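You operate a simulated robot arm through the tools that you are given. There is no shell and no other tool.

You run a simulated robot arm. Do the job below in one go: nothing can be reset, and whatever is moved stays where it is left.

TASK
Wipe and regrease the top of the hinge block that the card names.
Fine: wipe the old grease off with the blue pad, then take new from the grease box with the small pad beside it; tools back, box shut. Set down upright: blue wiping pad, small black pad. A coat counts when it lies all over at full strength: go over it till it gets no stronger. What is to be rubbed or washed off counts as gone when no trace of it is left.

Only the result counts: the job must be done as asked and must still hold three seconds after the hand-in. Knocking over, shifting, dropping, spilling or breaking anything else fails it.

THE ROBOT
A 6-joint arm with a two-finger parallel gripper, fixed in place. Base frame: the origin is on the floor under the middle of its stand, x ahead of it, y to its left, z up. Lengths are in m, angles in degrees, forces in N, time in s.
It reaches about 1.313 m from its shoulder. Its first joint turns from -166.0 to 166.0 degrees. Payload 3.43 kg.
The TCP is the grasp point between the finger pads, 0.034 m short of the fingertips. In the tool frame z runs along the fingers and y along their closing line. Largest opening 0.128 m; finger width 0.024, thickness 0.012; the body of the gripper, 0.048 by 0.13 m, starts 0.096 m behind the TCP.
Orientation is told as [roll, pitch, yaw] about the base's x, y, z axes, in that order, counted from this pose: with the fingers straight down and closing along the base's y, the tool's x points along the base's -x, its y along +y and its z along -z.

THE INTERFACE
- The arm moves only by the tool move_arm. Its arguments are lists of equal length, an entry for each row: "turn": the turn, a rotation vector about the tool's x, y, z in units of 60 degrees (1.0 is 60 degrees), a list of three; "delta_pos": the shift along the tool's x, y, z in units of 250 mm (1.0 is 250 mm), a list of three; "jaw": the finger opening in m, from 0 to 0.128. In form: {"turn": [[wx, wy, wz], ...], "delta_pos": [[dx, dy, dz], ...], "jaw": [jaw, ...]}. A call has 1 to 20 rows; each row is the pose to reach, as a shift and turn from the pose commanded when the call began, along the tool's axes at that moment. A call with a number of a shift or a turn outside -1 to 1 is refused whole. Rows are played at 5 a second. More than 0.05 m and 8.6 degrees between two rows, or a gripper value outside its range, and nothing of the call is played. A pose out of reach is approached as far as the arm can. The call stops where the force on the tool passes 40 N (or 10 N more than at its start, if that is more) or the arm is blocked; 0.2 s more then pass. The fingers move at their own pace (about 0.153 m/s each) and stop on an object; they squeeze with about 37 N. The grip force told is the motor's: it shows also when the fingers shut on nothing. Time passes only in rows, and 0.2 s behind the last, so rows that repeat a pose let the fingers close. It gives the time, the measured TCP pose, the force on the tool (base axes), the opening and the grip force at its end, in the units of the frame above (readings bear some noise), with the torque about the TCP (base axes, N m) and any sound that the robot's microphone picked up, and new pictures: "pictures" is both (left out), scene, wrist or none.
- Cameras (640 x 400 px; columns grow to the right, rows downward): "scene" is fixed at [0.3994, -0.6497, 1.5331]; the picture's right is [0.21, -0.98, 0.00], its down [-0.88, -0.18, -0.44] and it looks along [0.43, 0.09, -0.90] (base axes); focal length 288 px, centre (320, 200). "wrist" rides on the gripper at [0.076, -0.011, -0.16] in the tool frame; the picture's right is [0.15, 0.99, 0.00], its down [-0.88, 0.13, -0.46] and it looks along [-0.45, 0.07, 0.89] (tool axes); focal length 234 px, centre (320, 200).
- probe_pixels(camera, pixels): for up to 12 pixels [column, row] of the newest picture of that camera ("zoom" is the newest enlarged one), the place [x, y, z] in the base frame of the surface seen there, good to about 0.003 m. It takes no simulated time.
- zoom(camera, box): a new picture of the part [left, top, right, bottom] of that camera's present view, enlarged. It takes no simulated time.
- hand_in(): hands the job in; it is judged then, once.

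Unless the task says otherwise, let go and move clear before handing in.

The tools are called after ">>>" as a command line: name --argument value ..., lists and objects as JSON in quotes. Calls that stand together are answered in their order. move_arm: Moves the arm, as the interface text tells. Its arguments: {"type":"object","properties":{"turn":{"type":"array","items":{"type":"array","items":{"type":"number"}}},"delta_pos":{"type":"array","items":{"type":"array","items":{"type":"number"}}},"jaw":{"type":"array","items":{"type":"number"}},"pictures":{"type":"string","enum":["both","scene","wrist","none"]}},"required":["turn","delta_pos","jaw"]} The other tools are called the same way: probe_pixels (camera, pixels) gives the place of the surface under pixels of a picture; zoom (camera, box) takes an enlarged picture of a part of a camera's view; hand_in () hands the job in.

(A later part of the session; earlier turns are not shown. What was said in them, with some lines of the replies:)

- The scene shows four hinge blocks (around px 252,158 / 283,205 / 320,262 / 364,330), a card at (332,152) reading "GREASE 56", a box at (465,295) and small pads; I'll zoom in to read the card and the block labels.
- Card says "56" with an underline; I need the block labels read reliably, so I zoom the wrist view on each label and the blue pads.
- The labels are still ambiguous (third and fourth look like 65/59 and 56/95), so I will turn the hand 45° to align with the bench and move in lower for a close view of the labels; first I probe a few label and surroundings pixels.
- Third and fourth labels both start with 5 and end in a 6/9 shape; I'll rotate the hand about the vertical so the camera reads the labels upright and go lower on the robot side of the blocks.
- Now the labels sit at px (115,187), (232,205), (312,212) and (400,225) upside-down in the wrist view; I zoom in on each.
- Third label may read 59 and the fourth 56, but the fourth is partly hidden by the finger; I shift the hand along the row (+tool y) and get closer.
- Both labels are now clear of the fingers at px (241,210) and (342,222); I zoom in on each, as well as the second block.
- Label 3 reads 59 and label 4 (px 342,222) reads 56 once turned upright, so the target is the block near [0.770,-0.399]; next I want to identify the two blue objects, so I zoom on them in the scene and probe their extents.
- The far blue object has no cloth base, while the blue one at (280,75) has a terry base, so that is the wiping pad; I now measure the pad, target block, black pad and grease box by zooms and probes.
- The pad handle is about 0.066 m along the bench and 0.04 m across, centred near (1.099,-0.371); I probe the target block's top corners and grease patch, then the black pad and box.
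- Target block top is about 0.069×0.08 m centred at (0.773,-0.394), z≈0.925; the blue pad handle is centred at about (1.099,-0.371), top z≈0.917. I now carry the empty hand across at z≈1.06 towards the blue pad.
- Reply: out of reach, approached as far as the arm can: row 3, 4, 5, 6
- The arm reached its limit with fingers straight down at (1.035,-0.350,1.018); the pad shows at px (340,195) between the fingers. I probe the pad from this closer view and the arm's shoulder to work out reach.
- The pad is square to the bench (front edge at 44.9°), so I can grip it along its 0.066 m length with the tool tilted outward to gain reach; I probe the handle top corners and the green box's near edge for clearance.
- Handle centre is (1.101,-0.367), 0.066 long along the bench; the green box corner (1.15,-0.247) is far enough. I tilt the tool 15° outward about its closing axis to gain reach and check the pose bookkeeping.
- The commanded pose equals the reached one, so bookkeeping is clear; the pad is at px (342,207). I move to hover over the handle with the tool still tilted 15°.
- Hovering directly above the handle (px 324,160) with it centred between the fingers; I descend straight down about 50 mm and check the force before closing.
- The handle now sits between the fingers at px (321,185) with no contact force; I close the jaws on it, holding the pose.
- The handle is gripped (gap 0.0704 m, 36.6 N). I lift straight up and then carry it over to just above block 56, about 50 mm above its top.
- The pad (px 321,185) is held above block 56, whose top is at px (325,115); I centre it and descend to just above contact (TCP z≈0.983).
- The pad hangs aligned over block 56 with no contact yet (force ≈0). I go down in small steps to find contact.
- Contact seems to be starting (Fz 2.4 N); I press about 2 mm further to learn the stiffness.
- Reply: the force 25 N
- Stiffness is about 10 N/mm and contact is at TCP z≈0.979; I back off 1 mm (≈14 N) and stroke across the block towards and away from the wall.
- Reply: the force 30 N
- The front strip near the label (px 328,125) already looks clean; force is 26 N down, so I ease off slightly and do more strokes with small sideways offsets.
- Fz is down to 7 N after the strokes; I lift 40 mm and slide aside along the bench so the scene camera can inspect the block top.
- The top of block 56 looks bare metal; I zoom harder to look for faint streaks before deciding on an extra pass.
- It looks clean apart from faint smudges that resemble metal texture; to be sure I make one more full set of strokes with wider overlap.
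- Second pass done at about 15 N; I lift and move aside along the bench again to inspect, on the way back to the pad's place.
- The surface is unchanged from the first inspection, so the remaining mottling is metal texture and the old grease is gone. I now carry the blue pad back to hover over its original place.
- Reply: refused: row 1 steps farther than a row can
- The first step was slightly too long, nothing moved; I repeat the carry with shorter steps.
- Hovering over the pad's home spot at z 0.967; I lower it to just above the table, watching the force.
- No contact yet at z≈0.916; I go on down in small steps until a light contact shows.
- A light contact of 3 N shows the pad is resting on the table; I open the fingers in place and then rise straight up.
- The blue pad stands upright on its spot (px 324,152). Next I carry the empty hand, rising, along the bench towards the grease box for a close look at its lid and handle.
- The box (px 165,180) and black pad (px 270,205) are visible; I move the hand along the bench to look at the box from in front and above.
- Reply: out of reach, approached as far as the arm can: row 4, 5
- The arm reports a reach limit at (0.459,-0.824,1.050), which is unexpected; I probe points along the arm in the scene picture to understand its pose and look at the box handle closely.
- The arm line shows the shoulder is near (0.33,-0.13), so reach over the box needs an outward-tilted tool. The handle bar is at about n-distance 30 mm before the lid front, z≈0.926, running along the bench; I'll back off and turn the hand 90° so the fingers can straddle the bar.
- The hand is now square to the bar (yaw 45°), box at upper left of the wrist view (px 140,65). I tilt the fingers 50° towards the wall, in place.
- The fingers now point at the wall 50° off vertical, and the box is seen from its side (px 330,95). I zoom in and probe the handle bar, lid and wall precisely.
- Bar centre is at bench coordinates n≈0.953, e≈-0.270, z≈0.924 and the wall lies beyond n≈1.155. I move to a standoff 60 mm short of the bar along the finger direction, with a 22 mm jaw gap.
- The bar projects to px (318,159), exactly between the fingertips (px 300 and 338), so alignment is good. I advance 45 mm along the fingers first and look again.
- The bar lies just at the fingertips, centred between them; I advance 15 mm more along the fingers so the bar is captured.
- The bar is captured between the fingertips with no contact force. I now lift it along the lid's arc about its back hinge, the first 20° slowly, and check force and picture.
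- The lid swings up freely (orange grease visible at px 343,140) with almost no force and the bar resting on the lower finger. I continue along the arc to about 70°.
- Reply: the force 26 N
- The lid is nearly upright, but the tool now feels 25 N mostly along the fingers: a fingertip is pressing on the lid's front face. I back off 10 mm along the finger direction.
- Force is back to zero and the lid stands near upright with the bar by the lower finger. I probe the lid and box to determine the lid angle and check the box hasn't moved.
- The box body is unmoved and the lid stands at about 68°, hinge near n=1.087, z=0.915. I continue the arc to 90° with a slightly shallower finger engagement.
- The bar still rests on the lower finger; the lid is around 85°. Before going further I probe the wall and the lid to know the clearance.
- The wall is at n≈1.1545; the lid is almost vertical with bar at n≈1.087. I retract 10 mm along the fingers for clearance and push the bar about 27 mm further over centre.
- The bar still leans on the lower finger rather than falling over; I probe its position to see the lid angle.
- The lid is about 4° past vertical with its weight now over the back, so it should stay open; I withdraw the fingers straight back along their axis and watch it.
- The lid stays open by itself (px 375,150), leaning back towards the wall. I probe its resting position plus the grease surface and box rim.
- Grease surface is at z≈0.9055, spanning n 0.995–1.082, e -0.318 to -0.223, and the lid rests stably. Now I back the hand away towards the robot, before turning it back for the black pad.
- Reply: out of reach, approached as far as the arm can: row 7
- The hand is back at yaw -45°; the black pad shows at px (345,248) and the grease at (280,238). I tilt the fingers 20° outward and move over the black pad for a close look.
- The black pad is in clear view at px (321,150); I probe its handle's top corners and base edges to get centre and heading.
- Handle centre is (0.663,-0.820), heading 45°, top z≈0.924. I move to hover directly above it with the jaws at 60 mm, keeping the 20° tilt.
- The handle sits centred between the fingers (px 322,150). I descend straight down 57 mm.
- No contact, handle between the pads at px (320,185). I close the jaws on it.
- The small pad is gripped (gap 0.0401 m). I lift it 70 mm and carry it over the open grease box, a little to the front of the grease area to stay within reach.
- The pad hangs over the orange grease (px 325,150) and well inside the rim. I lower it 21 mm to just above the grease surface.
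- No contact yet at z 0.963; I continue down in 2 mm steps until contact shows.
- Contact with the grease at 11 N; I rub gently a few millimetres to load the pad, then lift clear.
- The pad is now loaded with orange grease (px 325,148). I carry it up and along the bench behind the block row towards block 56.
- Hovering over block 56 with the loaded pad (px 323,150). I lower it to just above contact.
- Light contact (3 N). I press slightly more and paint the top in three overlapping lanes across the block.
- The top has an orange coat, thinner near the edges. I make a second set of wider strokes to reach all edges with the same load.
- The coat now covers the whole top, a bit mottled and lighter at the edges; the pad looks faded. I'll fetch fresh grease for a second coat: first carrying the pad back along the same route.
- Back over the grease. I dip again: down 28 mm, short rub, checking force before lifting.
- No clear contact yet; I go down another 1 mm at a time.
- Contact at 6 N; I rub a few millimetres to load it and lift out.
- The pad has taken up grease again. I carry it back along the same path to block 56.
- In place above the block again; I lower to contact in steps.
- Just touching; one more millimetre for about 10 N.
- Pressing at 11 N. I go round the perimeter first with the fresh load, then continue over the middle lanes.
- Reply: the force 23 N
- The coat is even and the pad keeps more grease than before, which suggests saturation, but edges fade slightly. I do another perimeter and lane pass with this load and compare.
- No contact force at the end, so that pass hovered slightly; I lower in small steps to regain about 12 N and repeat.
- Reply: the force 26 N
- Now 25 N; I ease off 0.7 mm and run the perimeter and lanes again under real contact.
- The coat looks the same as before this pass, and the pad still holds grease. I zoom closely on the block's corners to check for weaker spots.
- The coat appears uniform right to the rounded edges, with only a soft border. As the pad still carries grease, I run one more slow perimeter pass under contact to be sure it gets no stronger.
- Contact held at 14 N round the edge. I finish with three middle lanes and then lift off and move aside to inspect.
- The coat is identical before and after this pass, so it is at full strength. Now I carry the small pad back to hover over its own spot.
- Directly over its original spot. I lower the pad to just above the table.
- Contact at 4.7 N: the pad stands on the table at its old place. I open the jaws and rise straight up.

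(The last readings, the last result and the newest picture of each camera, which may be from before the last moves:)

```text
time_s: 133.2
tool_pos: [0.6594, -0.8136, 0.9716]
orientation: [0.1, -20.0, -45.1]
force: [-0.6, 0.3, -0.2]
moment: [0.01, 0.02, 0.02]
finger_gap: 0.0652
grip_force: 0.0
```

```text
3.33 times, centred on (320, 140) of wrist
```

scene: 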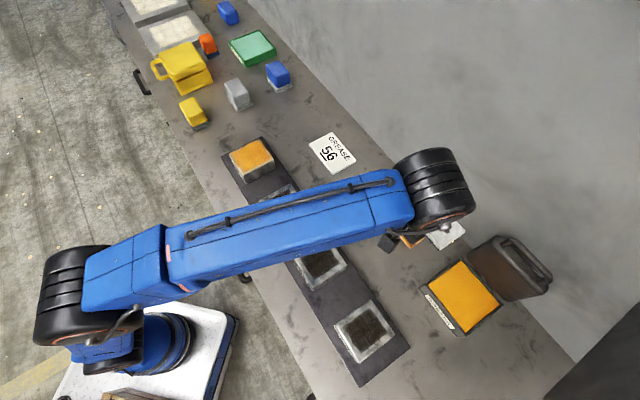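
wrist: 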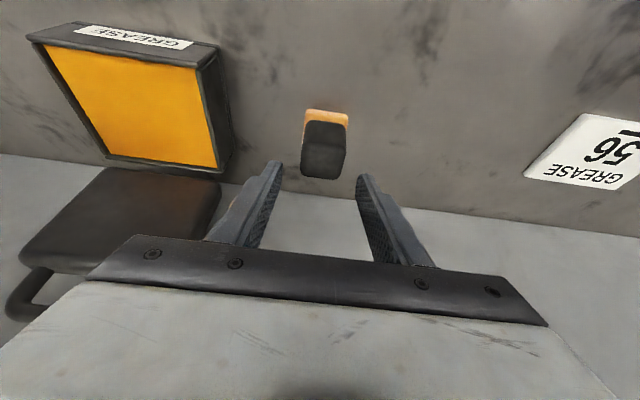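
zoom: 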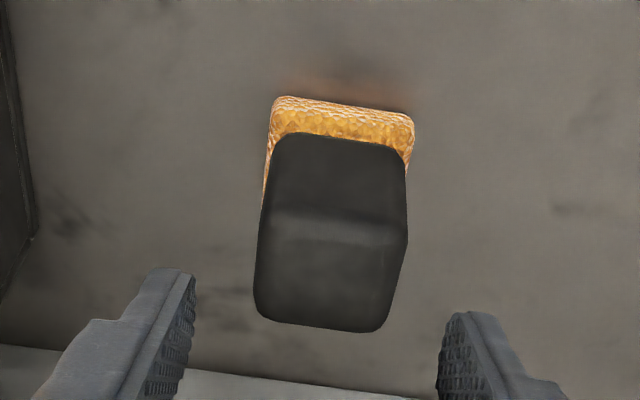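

The small pad stands upright on its old spot (px 325,145). Now I back the hand off, straighten it and turn it for closing the lid.

>>> move_arm --turn '[[0, 0, 0], [0, 0, 0], [0, 0, 0], [0, 0, 0], [0, 0.111, 0], [0, 0.222, 0], [0, 0.3333, 0]]' --delta_pos '[[-0.0547, 0, -0.1504], [0.0683, -0.04, -0.2802], [0.1913, -0.1, -0.4102], [0.3143, -0.16, -0.54], [0.4372, -0.22, -0.67], [0.5602, -0.28, -0.8], [0.7038, -0.34, -0.8733]]' --jaw '[0.065, 0.065, 0.065, 0.065, 0.065, 0.06, 0.06]' --pictures "none"

>>> move_arm --turn '[[0, 0, -0.125], [0, 0, -0.25], [0, 0, -0.375], [0, 0, -0.5], [0, 0, -0.625], [0, 0, -0.75], [0, 0, -0.875], [0, 0, -1.0]]' --delta_pos '[[0, 0, 0], [0, 0, 0], [0, 0, 0], [0, 0, 0], [0, 0, 0], [0, 0, 0], [0, 0, 0], [0, 0, 0]]' --jaw '[0.06, 0.06, 0.06, 0.06, 0.06, 0.06, 0.06, 0.06]' --pictures "none"

>>> move_arm --turn '[[0, 0, -0.125], [0, 0, -0.25], [0, 0, -0.375], [0, 0, -0.5], [0, 0, -0.5]]' --delta_pos '[[0, 0, 0], [0, 0, 0], [0, 0, 0], [0, 0, 0], [0, 0, 0]]' --jaw '[0.06, 0.06, 0.06, 0.06, 0.06]' --pictures "none"

>>> move_arm --turn '[[0.125, 0, 0], [0.25, 0, 0], [0.375, 0, 0], [0.5, 0, 0], [0.625, 0, 0], [0.75, 0, 0], [0.8333, 0, 0], [0.8333, 0, 0]]' --delta_pos '[[0, 0, 0], [0, 0, 0], [0, 0, 0], [0, 0, 0], [0, 0, 0], [0, 0, 0], [0, 0, 0], [0, 0, 0]]' --jaw '[0.06, 0.05, 0.04, 0.04, 0.04, 0.04, 0.04, 0.04]'

```text
time_s: 134.8
tool_pos: [0.4291, -0.7029, 1.1144]
orientation: [0.0, 0.1, -45.0]
force: [0.0, -0.2, -0.3]
moment: [0.01, -0.01, 0.0]
finger_gap: 0.0598
grip_force: 0.1
```

```text
time_s: 136.6
tool_pos: [0.43, -0.7039, 1.1157]
orientation: [0.0, -0.2, 15.1]
force: [0.0, -0.1, -0.2]
moment: [0.02, 0.02, -0.01]
finger_gap: 0.06
grip_force: 0.1
```

```text
time_s: 137.8
tool_pos: [0.4292, -0.7036, 1.1159]
orientation: [-0.1, 0.1, 45.2]
force: [0.0, -0.8, 0.5]
moment: [-0.02, 0.0, -0.01]
finger_gap: 0.06
grip_force: 0.2
```

```text
time_s: 139.6
tool_pos: [0.4296, -0.7049, 1.1157]
orientation: [-50.0, 0.0, 45.0]
force: [-0.1, -0.8, 0.4]
moment: [-0.03, 0.03, -0.02]
finger_gap: 0.0397
grip_force: 0.1
```

scene: 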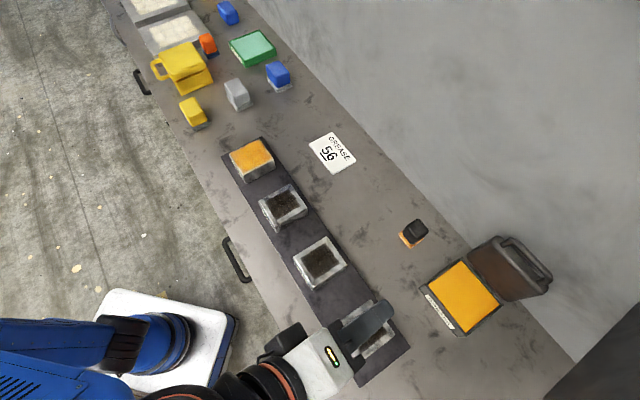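
wrist: 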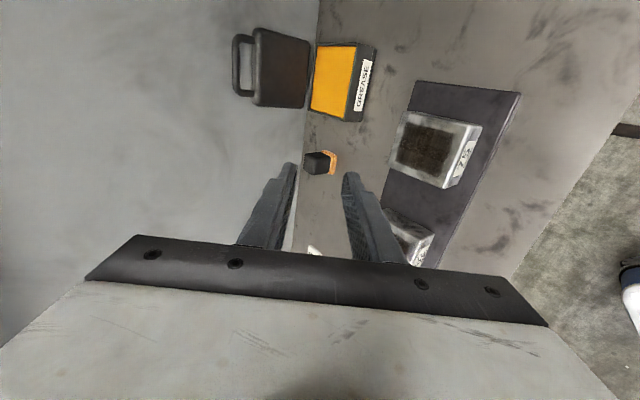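

All in order: pad at scene px (413,232), block 56 coated, lid open. I measure the bar and lid again from both views before engaging.

>>> zoom --camera "scene" --box '[410, 215, 570, 345]'

>>> probe_pixels --camera "zoom" --pixels '[[330, 85], [370, 95], [400, 130], [430, 160], [350, 75], [415, 190], [250, 140], [385, 240], [300, 80], [300, 170], [380, 120], [440, 175]]'

>>> probe_pixels --camera "wrist" --pixels '[[236, 50], [236, 70], [240, 90], [258, 35], [265, 100], [305, 45], [300, 100], [245, 38]]'

```text
3.08 times, centred on (490, 280) of scene
```

zoom: 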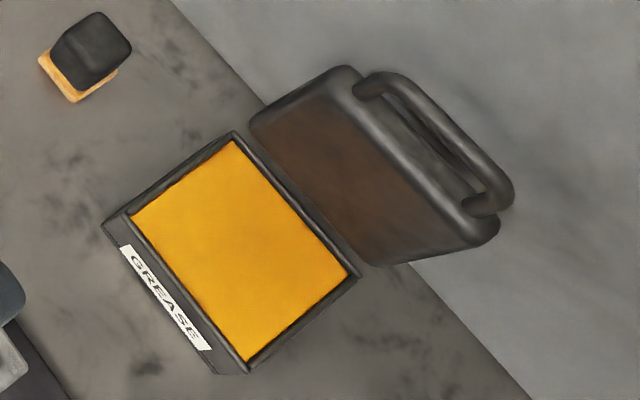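

```text
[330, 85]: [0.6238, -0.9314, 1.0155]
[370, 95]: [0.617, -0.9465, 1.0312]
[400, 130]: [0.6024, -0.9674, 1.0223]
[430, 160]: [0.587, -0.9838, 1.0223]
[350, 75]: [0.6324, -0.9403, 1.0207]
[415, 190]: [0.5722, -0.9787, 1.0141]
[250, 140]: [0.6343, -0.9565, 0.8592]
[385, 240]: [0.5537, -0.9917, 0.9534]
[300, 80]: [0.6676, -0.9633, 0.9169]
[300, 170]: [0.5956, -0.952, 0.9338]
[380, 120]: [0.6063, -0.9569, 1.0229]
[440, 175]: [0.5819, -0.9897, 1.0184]
```

```text
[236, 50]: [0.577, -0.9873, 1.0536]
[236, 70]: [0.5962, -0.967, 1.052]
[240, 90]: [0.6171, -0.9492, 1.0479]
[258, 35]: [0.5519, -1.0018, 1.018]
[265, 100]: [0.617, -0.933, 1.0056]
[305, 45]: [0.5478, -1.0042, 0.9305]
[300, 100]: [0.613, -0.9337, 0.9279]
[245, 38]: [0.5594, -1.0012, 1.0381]
```

The bar centre is at n≈1.112, e≈-0.27, z≈1.050 (lid about 95°). I move to a standoff 50 mm short of it along the finger axis with a 24 mm gap.

>>> move_arm --turn '[[0, 0, 0], [0, 0, 0], [0, 0, 0], [0, 0, 0], [0, 0, 0], [0, 0, 0], [0, 0, 0]]' --delta_pos '[[0.0502, -0.099, 0.1399], [0.1004, -0.198, 0.2797], [0.1506, -0.297, 0.4196], [0.2008, -0.396, 0.5595], [0.251, -0.495, 0.6993], [0.3012, -0.594, 0.8392], [0.3012, -0.594, 0.8392]]' --jaw '[0.036, 0.032, 0.028, 0.024, 0.024, 0.024, 0.024]'

>>> zoom --camera "wrist" --box '[240, 80, 420, 230]'

```text
time_s: 141.2
tool_pos: [0.5566, -0.9376, 1.0936]
orientation: [-50.1, 0.1, 45.0]
force: [0.0, 0.2, 0.0]
moment: [-0.03, 0.0, 0.0]
finger_gap: 0.024
grip_force: 0.0
```

scene: 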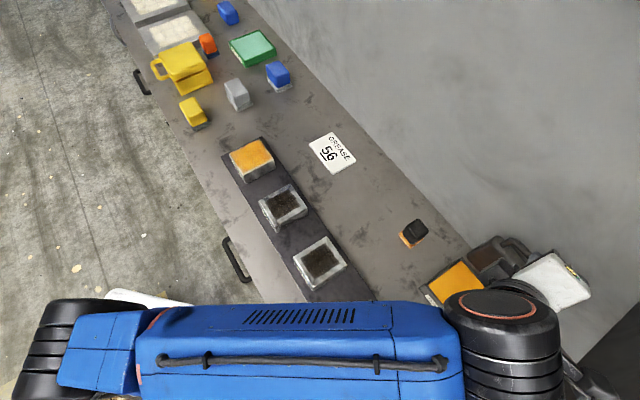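
wrist: 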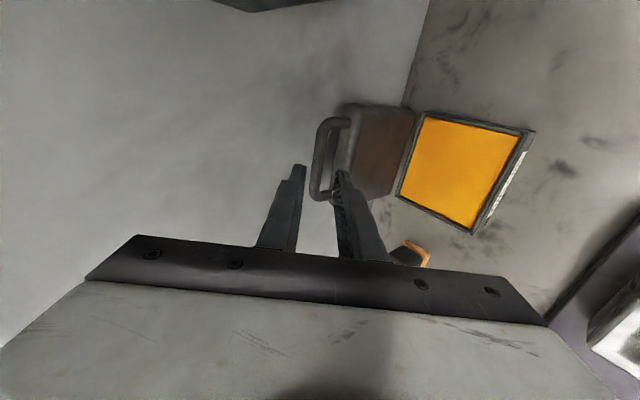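

```text
2.67 times, centred on (330, 155) of wrist
```

zoom: 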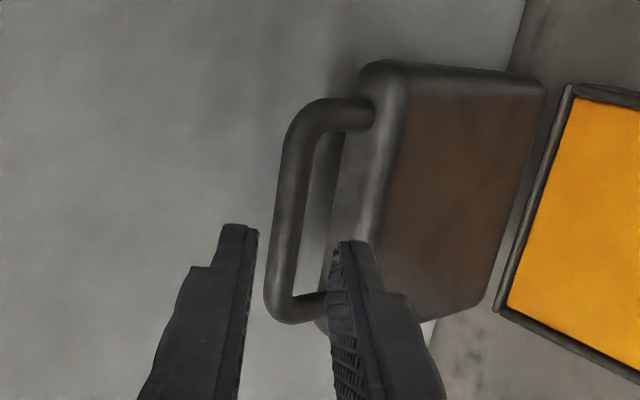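

The bar projects to px (318,162), right in the middle of the finger gap. I advance 50 mm along the finger axis to straddle it.

>>> move_arm --turn '[[0, 0, 0], [0, 0, 0], [0, 0, 0], [0, 0, 0]]' --delta_pos '[[0, -0.003, 0.07], [0, -0.006, 0.14], [0, -0.006, 0.2], [0, -0.006, 0.2]]' --jaw '[0.024, 0.024, 0.024, 0.024]'

>>> zoom --camera "wrist" --box '[240, 80, 420, 230]'

```text
time_s: 142.2
tool_pos: [0.5853, -0.9655, 1.0629]
orientation: [-50.0, 0.1, 45.1]
force: [-0.4, -1.3, -0.4]
moment: [-0.04, -0.01, 0.04]
finger_gap: 0.024
grip_force: 0.1
```

scene: 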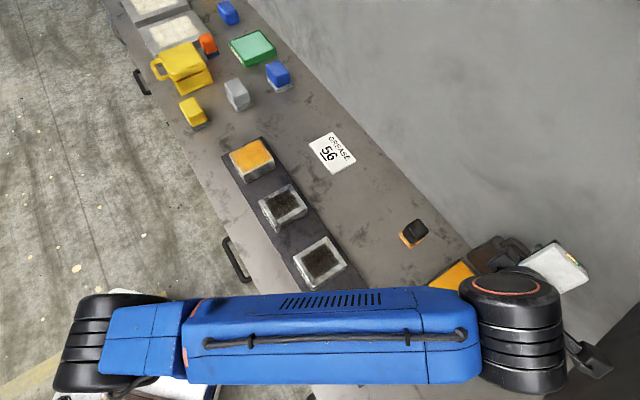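
wrist: 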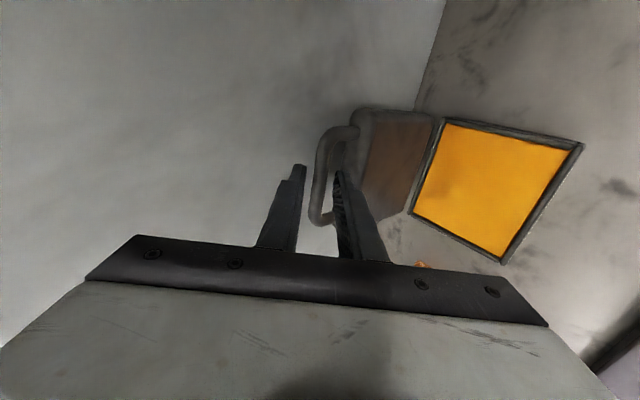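

```text
2.67 times, centred on (330, 155) of wrist
```

zoom: 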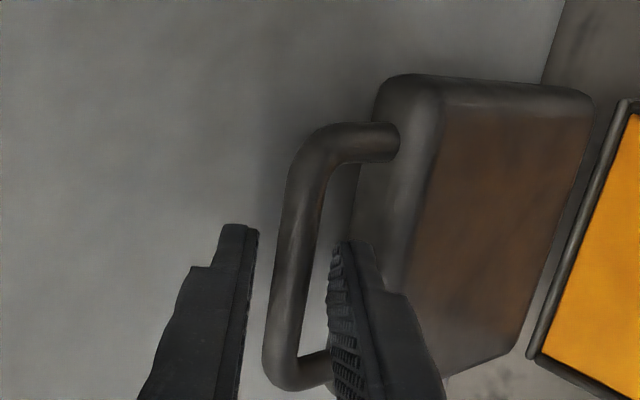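

The bar is straddled with no contact. I start closing: pull the lid back over centre along its arc, first down to about 70°.

>>> move_arm --turn '[[0, 0, 0], [0, 0, 0], [0, 0, 0], [0, 0, 0], [0, 0, 0], [0, 0, 0], [0, 0, 0]]' --delta_pos '[[0, 0.022, -0.0343], [0, 0.051, -0.072], [0, 0.0832, -0.1072], [0, 0.1184, -0.1393], [0, 0.1559, -0.1684], [0, 0.196, -0.1938], [0, 0.196, -0.1938]]' --jaw '[0.024, 0.024, 0.024, 0.024, 0.024, 0.024, 0.024]'

>>> zoom --camera "wrist" --box '[240, 80, 420, 230]'

```text
time_s: 143.8
tool_pos: [0.5376, -0.917, 1.0572]
orientation: [-50.1, -0.1, 44.9]
force: [1.7, 0.1, -0.3]
moment: [0.02, -0.01, -0.01]
finger_gap: 0.0239
grip_force: 0.0
```

scene: 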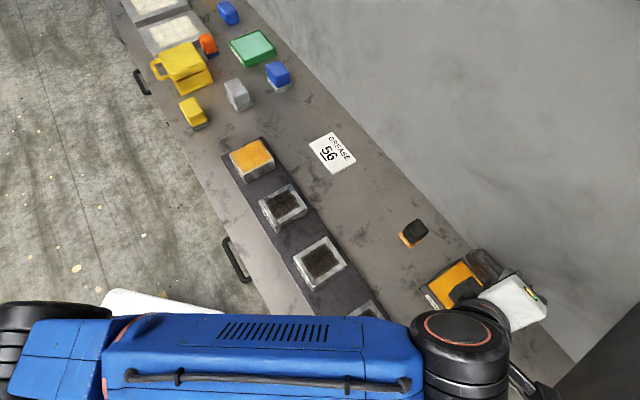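
wrist: 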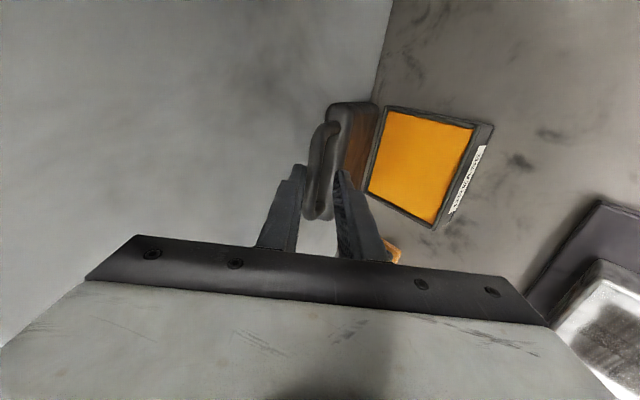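

```text
2.67 times, centred on (330, 155) of wrist
```

zoom: 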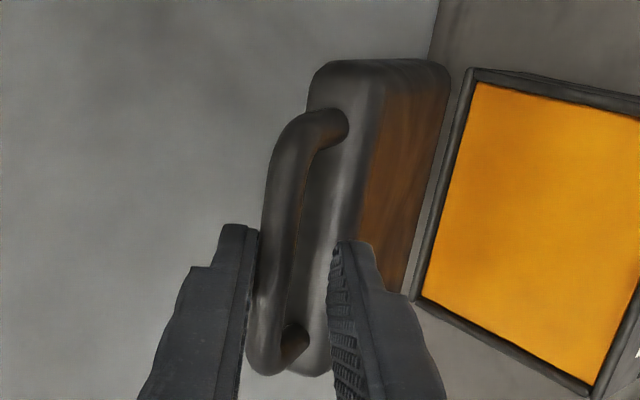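

The lid follows, its bar against the upper finger (px 308,185), force negligible. I continue the arc down to about 30°.

>>> move_arm --turn '[[0, 0, 0], [0, 0, 0], [0, 0, 0], [0, 0, 0], [0, 0, 0], [0, 0, 0], [0, 0, 0], [0, 0, 0], [0, 0, 0]]' --delta_pos '[[0, 0.0424, -0.0219], [0, 0.0865, -0.0402], [0, 0.1315, -0.0547], [0, 0.178, -0.0647], [0, 0.2252, -0.0711], [0, 0.2727, -0.073], [0, 0.32, -0.0708], [0, 0.3671, -0.0648], [0, 0.3671, -0.0648]]' --jaw '[0.024, 0.024, 0.024, 0.024, 0.024, 0.024, 0.024, 0.024, 0.024]'

>>> zoom --camera "wrist" --box '[240, 80, 420, 230]'

>>> zoom --camera "scene" --box '[400, 230, 540, 350]'

```text
time_s: 145.8
tool_pos: [0.4863, -0.8658, 0.9976]
orientation: [-50.0, 0.0, 45.0]
force: [-0.9, 0.6, -0.4]
moment: [0.01, 0.01, 0.02]
finger_gap: 0.0243
grip_force: 0.4
```

scene: 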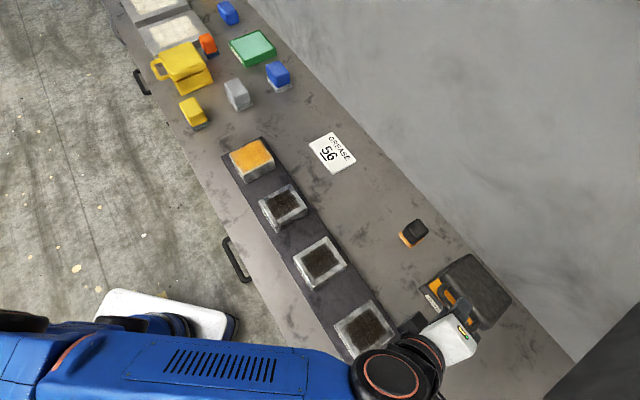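
wrist: 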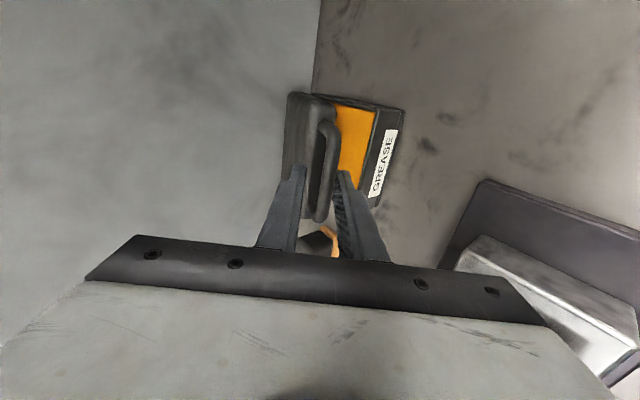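

```text
2.67 times, centred on (330, 155) of wrist
```

zoom: 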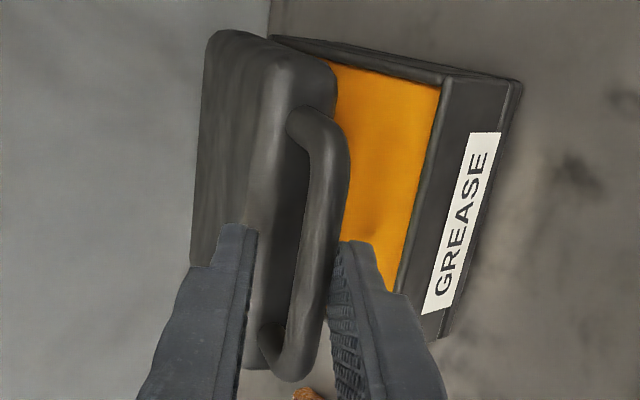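

```text
3.33 times, centred on (470, 290) of scene
```

zoom: 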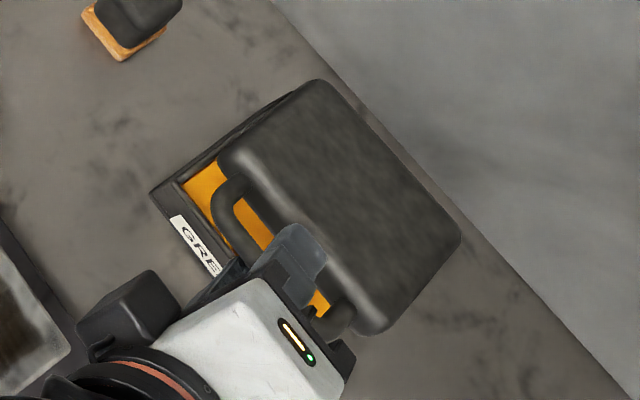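

The lid is at about 25° and the bar rests on the lower finger, box unmoved. I lower it the rest of the way slowly along the arc.

>>> move_arm --turn '[[0, 0, 0], [0, 0, 0], [0, 0, 0], [0, 0, 0], [0, 0, 0], [0, 0, 0], [0, 0, 0]]' --delta_pos '[[0, 0.0466, 0.0], [0, 0.0922, 0.0126], [0, 0.136, 0.0306], [0, 0.178, 0.0528], [0, 0.196, 0.063], [0, 0.2107, 0.0729], [0, 0.2107, 0.0729]]' --jaw '[0.023, 0.022, 0.022, 0.022, 0.022, 0.022, 0.022]'

>>> zoom --camera "wrist" --box '[240, 80, 420, 230]'

>>> zoom --camera "scene" --box '[400, 230, 540, 350]'

```text
time_s: 147.4
tool_pos: [0.4715, -0.8528, 0.944]
orientation: [-49.9, -0.1, 45.1]
force: [0.4, 0.9, 0.8]
moment: [-0.02, -0.02, -0.01]
finger_gap: 0.0219
grip_force: 0.1
```

scene: 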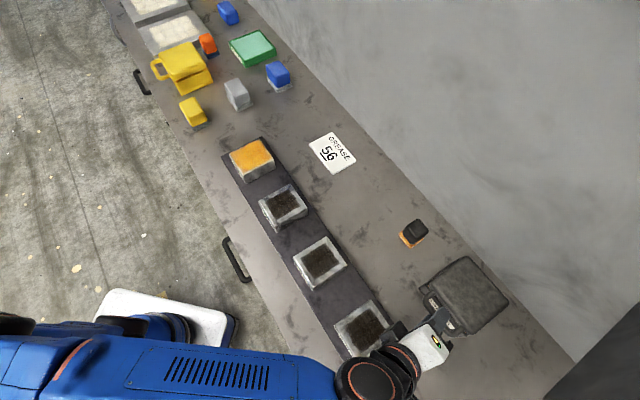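
wrist: 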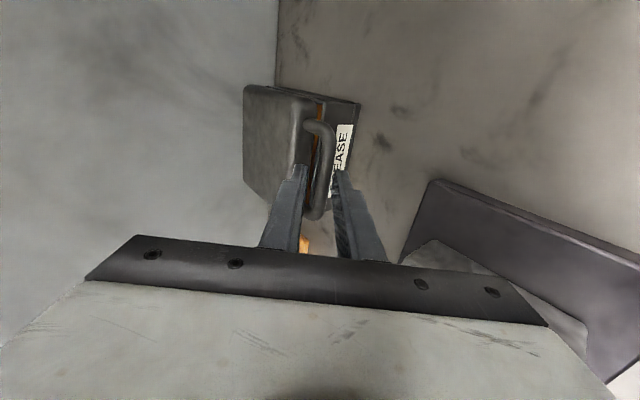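

```text
2.67 times, centred on (330, 155) of wrist
```

zoom: 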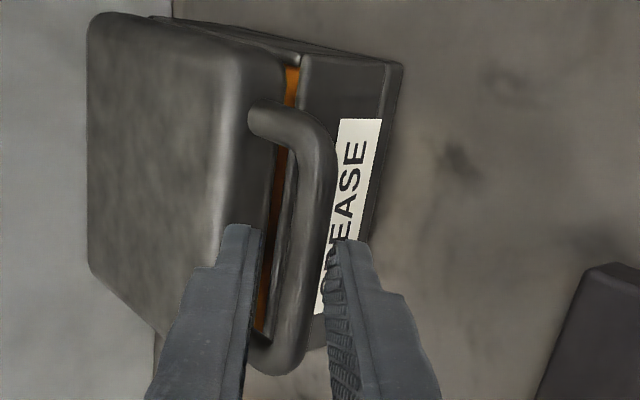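

```text
3.33 times, centred on (470, 290) of scene
```

zoom: 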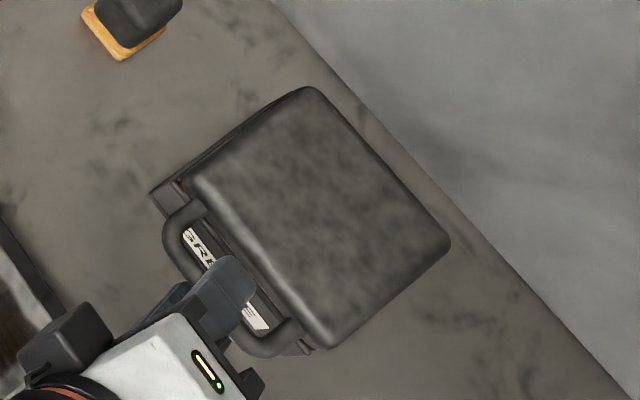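

Nearly shut. I lower another 6 mm so the bar comes free of the lower finger.

>>> move_arm --turn '[[0, 0, 0], [0, 0, 0], [0, 0, 0]]' --delta_pos '[[0, 0.012, 0.004], [0, 0.024, 0.008], [0, 0.024, 0.008]]' --jaw '[0.022, 0.022, 0.022]' --pictures "wrist"

>>> zoom --camera "wrist" --box '[250, 100, 390, 220]'

>>> probe_pixels --camera "wrist" --pixels '[[318, 130], [322, 150], [300, 120], [280, 110], [260, 150], [270, 130], [325, 165]]'

```text
time_s: 148.2
tool_pos: [0.4713, -0.8505, 0.9395]
orientation: [-50.1, 0.0, 45.0]
force: [-0.5, -0.2, 0.1]
moment: [-0.01, -0.02, 0.0]
finger_gap: 0.0219
grip_force: 0.2
```

wrist: 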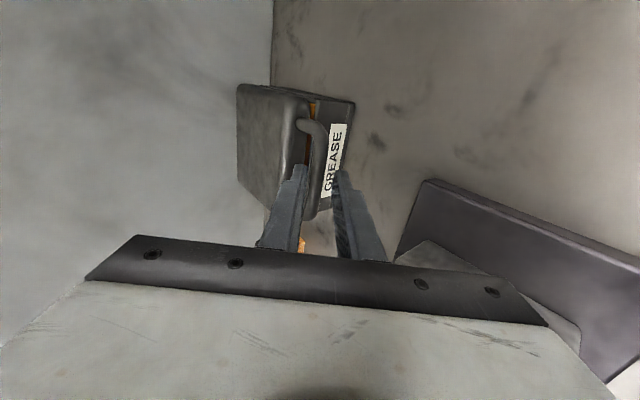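

```text
3.33 times, centred on (320, 160) of wrist
```

zoom: 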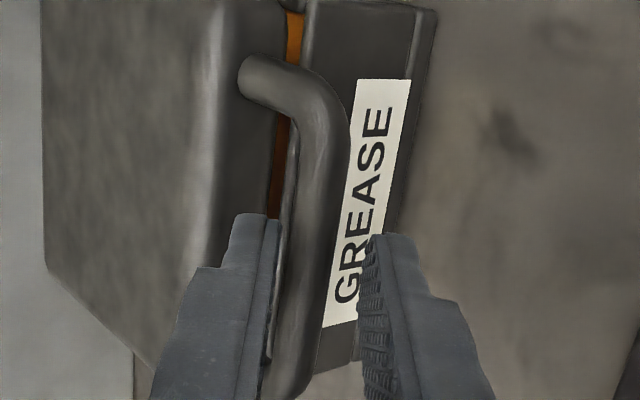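

```text
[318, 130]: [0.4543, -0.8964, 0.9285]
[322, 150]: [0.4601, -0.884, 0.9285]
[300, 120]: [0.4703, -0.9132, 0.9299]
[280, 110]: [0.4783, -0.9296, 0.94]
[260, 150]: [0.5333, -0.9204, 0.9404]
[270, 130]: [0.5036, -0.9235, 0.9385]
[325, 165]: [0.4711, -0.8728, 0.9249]
```

The view matches the closed state seen before opening, and the lid top is at z 0.940 again, so the box is shut. I withdraw the fingers straight back along their axis.

>>> move_arm --turn '[[0, 0, 0], [0, 0, 0], [0, 0, 0], [0, 0, 0]]' --delta_pos '[[0, 0.002, -0.04], [0, 0.002, -0.12], [0, 0.002, -0.28], [0, 0.002, -0.4]]' --jaw '[0.022, 0.022, 0.022, 0.022]'

>>> zoom --camera "scene" --box '[400, 230, 540, 350]'

>>> zoom --camera "wrist" --box '[220, 60, 400, 200]'

```text
time_s: 149.2
tool_pos: [0.4162, -0.7956, 1.0031]
orientation: [-49.9, -0.1, 44.9]
force: [0.6, -0.4, 0.5]
moment: [0.01, 0.01, 0.02]
finger_gap: 0.0223
grip_force: 0.1
```

scene: 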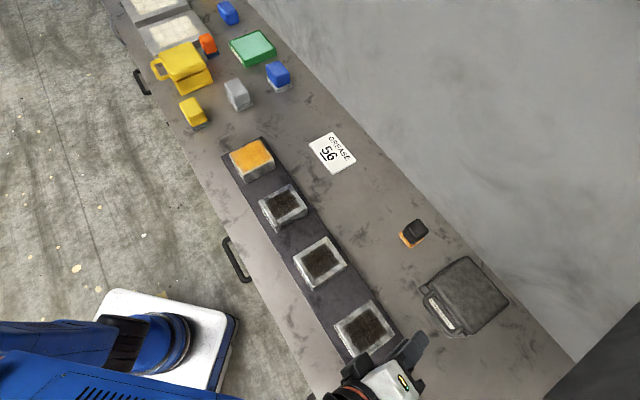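
wrist: 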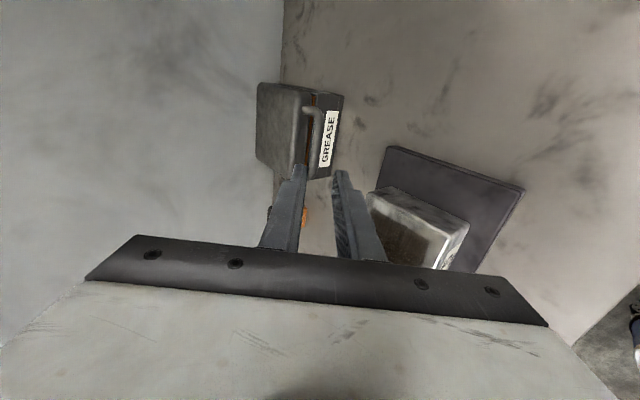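

```text
3.33 times, centred on (470, 290) of scene
```

zoom: 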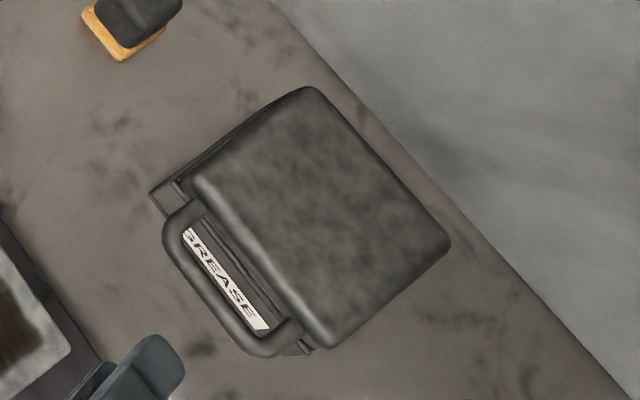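

```text
2.86 times, centred on (310, 130) of wrist
```

zoom: 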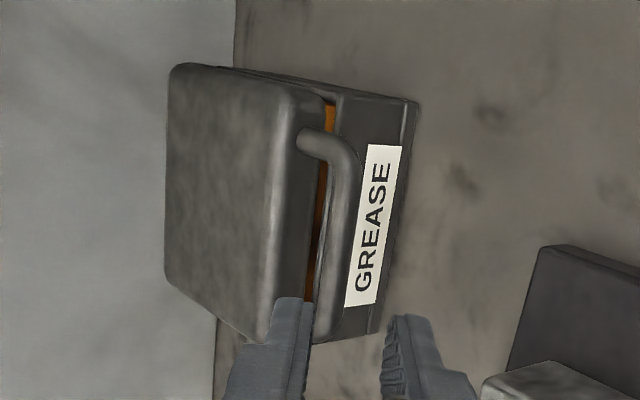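

The box is shut exactly as at the start. I move the hand further up and clear, then do a last check of all objects.

>>> move_arm --turn '[[0, 0, 0], [0, 0, 0], [0, 0, 0], [0, 0, 0]]' --delta_pos '[[0, -0.05, -0.16], [0, -0.1, -0.32], [0, -0.15, -0.48], [0, -0.15, -0.48]]' --jaw '[0.03, 0.04, 0.05, 0.05]'

>>> zoom --camera "scene" --box '[410, 245, 520, 345]'

>>> zoom --camera "scene" --box '[395, 215, 435, 255]'

>>> zoom --camera "scene" --box '[260, 55, 300, 95]'

>>> zoom --camera "scene" --box '[220, 130, 290, 190]'

```text
time_s: 150.2
tool_pos: [0.366, -0.7481, 1.1088]
orientation: [-49.9, -0.1, 45.0]
force: [-0.3, -0.7, 0.0]
moment: [0.02, 0.0, 0.03]
finger_gap: 0.0496
grip_force: 0.1
```

scene: 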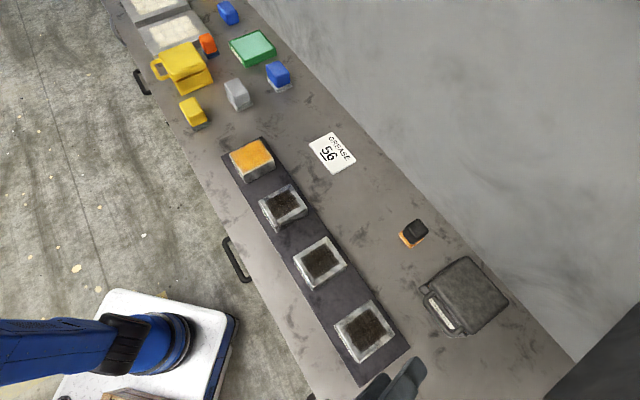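
wrist: 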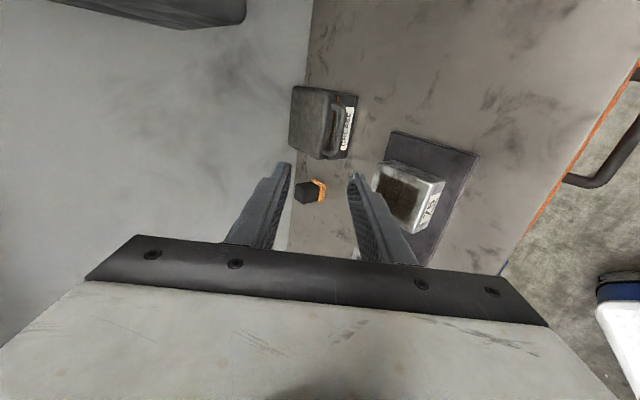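

```text
4.00 times, centred on (465, 295) of scene
```

zoom: 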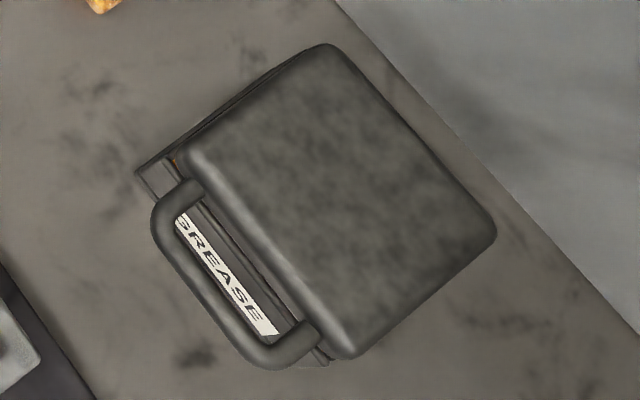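

```text
10.00 times, centred on (415, 235) of scene
```

zoom: 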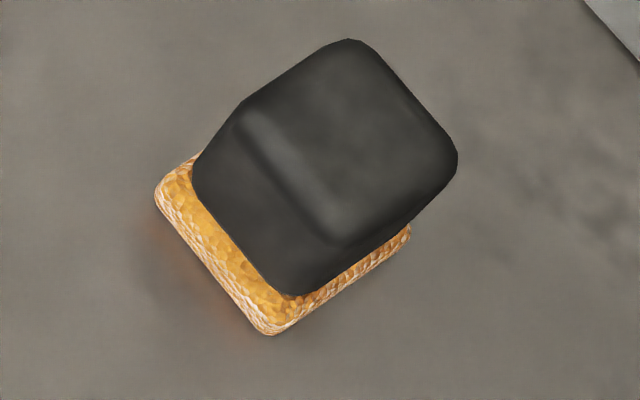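

```text
10.00 times, centred on (280, 75) of scene
```

zoom: 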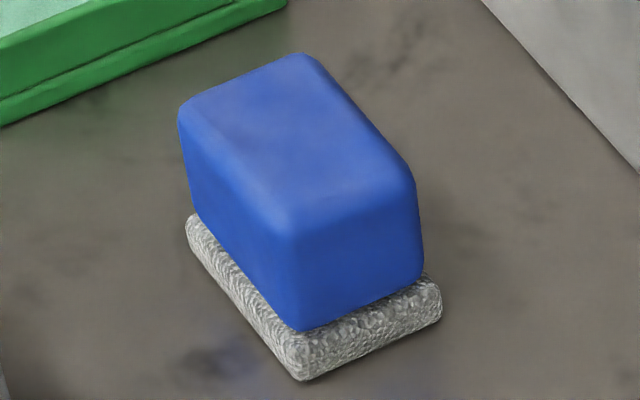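

```text
6.67 times, centred on (255, 160) of scene
```

zoom: 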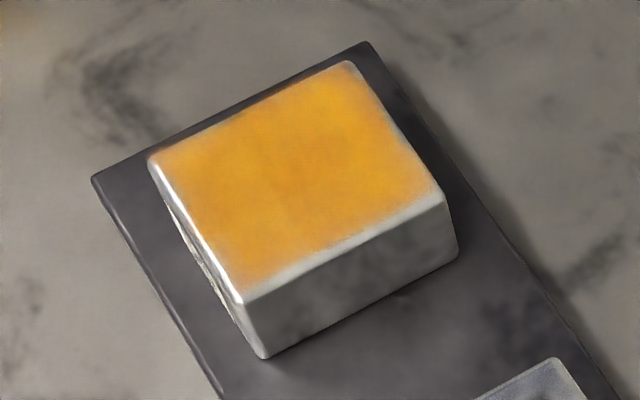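

Last check: block 56 is evenly coated and the box is shut exactly where it was. The blue pad (px 278,75) and small black pad (px 413,232) stand upright at their places, the other objects look untouched, and the hand is clear. I hand the job in.

>>> hand_in

```text
The job is handed in.
```

I've wiped and regreased the top of hinge block 56, the one the card names, and handed the job in. I don't have the result of the judging.

- **Wiping:** I went over the top with the blue pad twice. A close look after each pass showed bare metal with no trace of old grease.
- **New grease:** I loaded the small black pad from the grease box twice and went over the whole top several times. The last passes made no visible difference, so I took the coat as full strength. It looks slightly softer right at the rounded edges of the block.
- **Tools and box:** Both pads are back upright on their original spots. The grease box is shut and has not moved.
- **Everything else:** The other blocks, pads and boxes look as they did at the start. The gripper is empty and clear of the bench.

While I was opening the box, a fingertip pressed on the lid with about 25 N. I backed off at once and the box did not shift.
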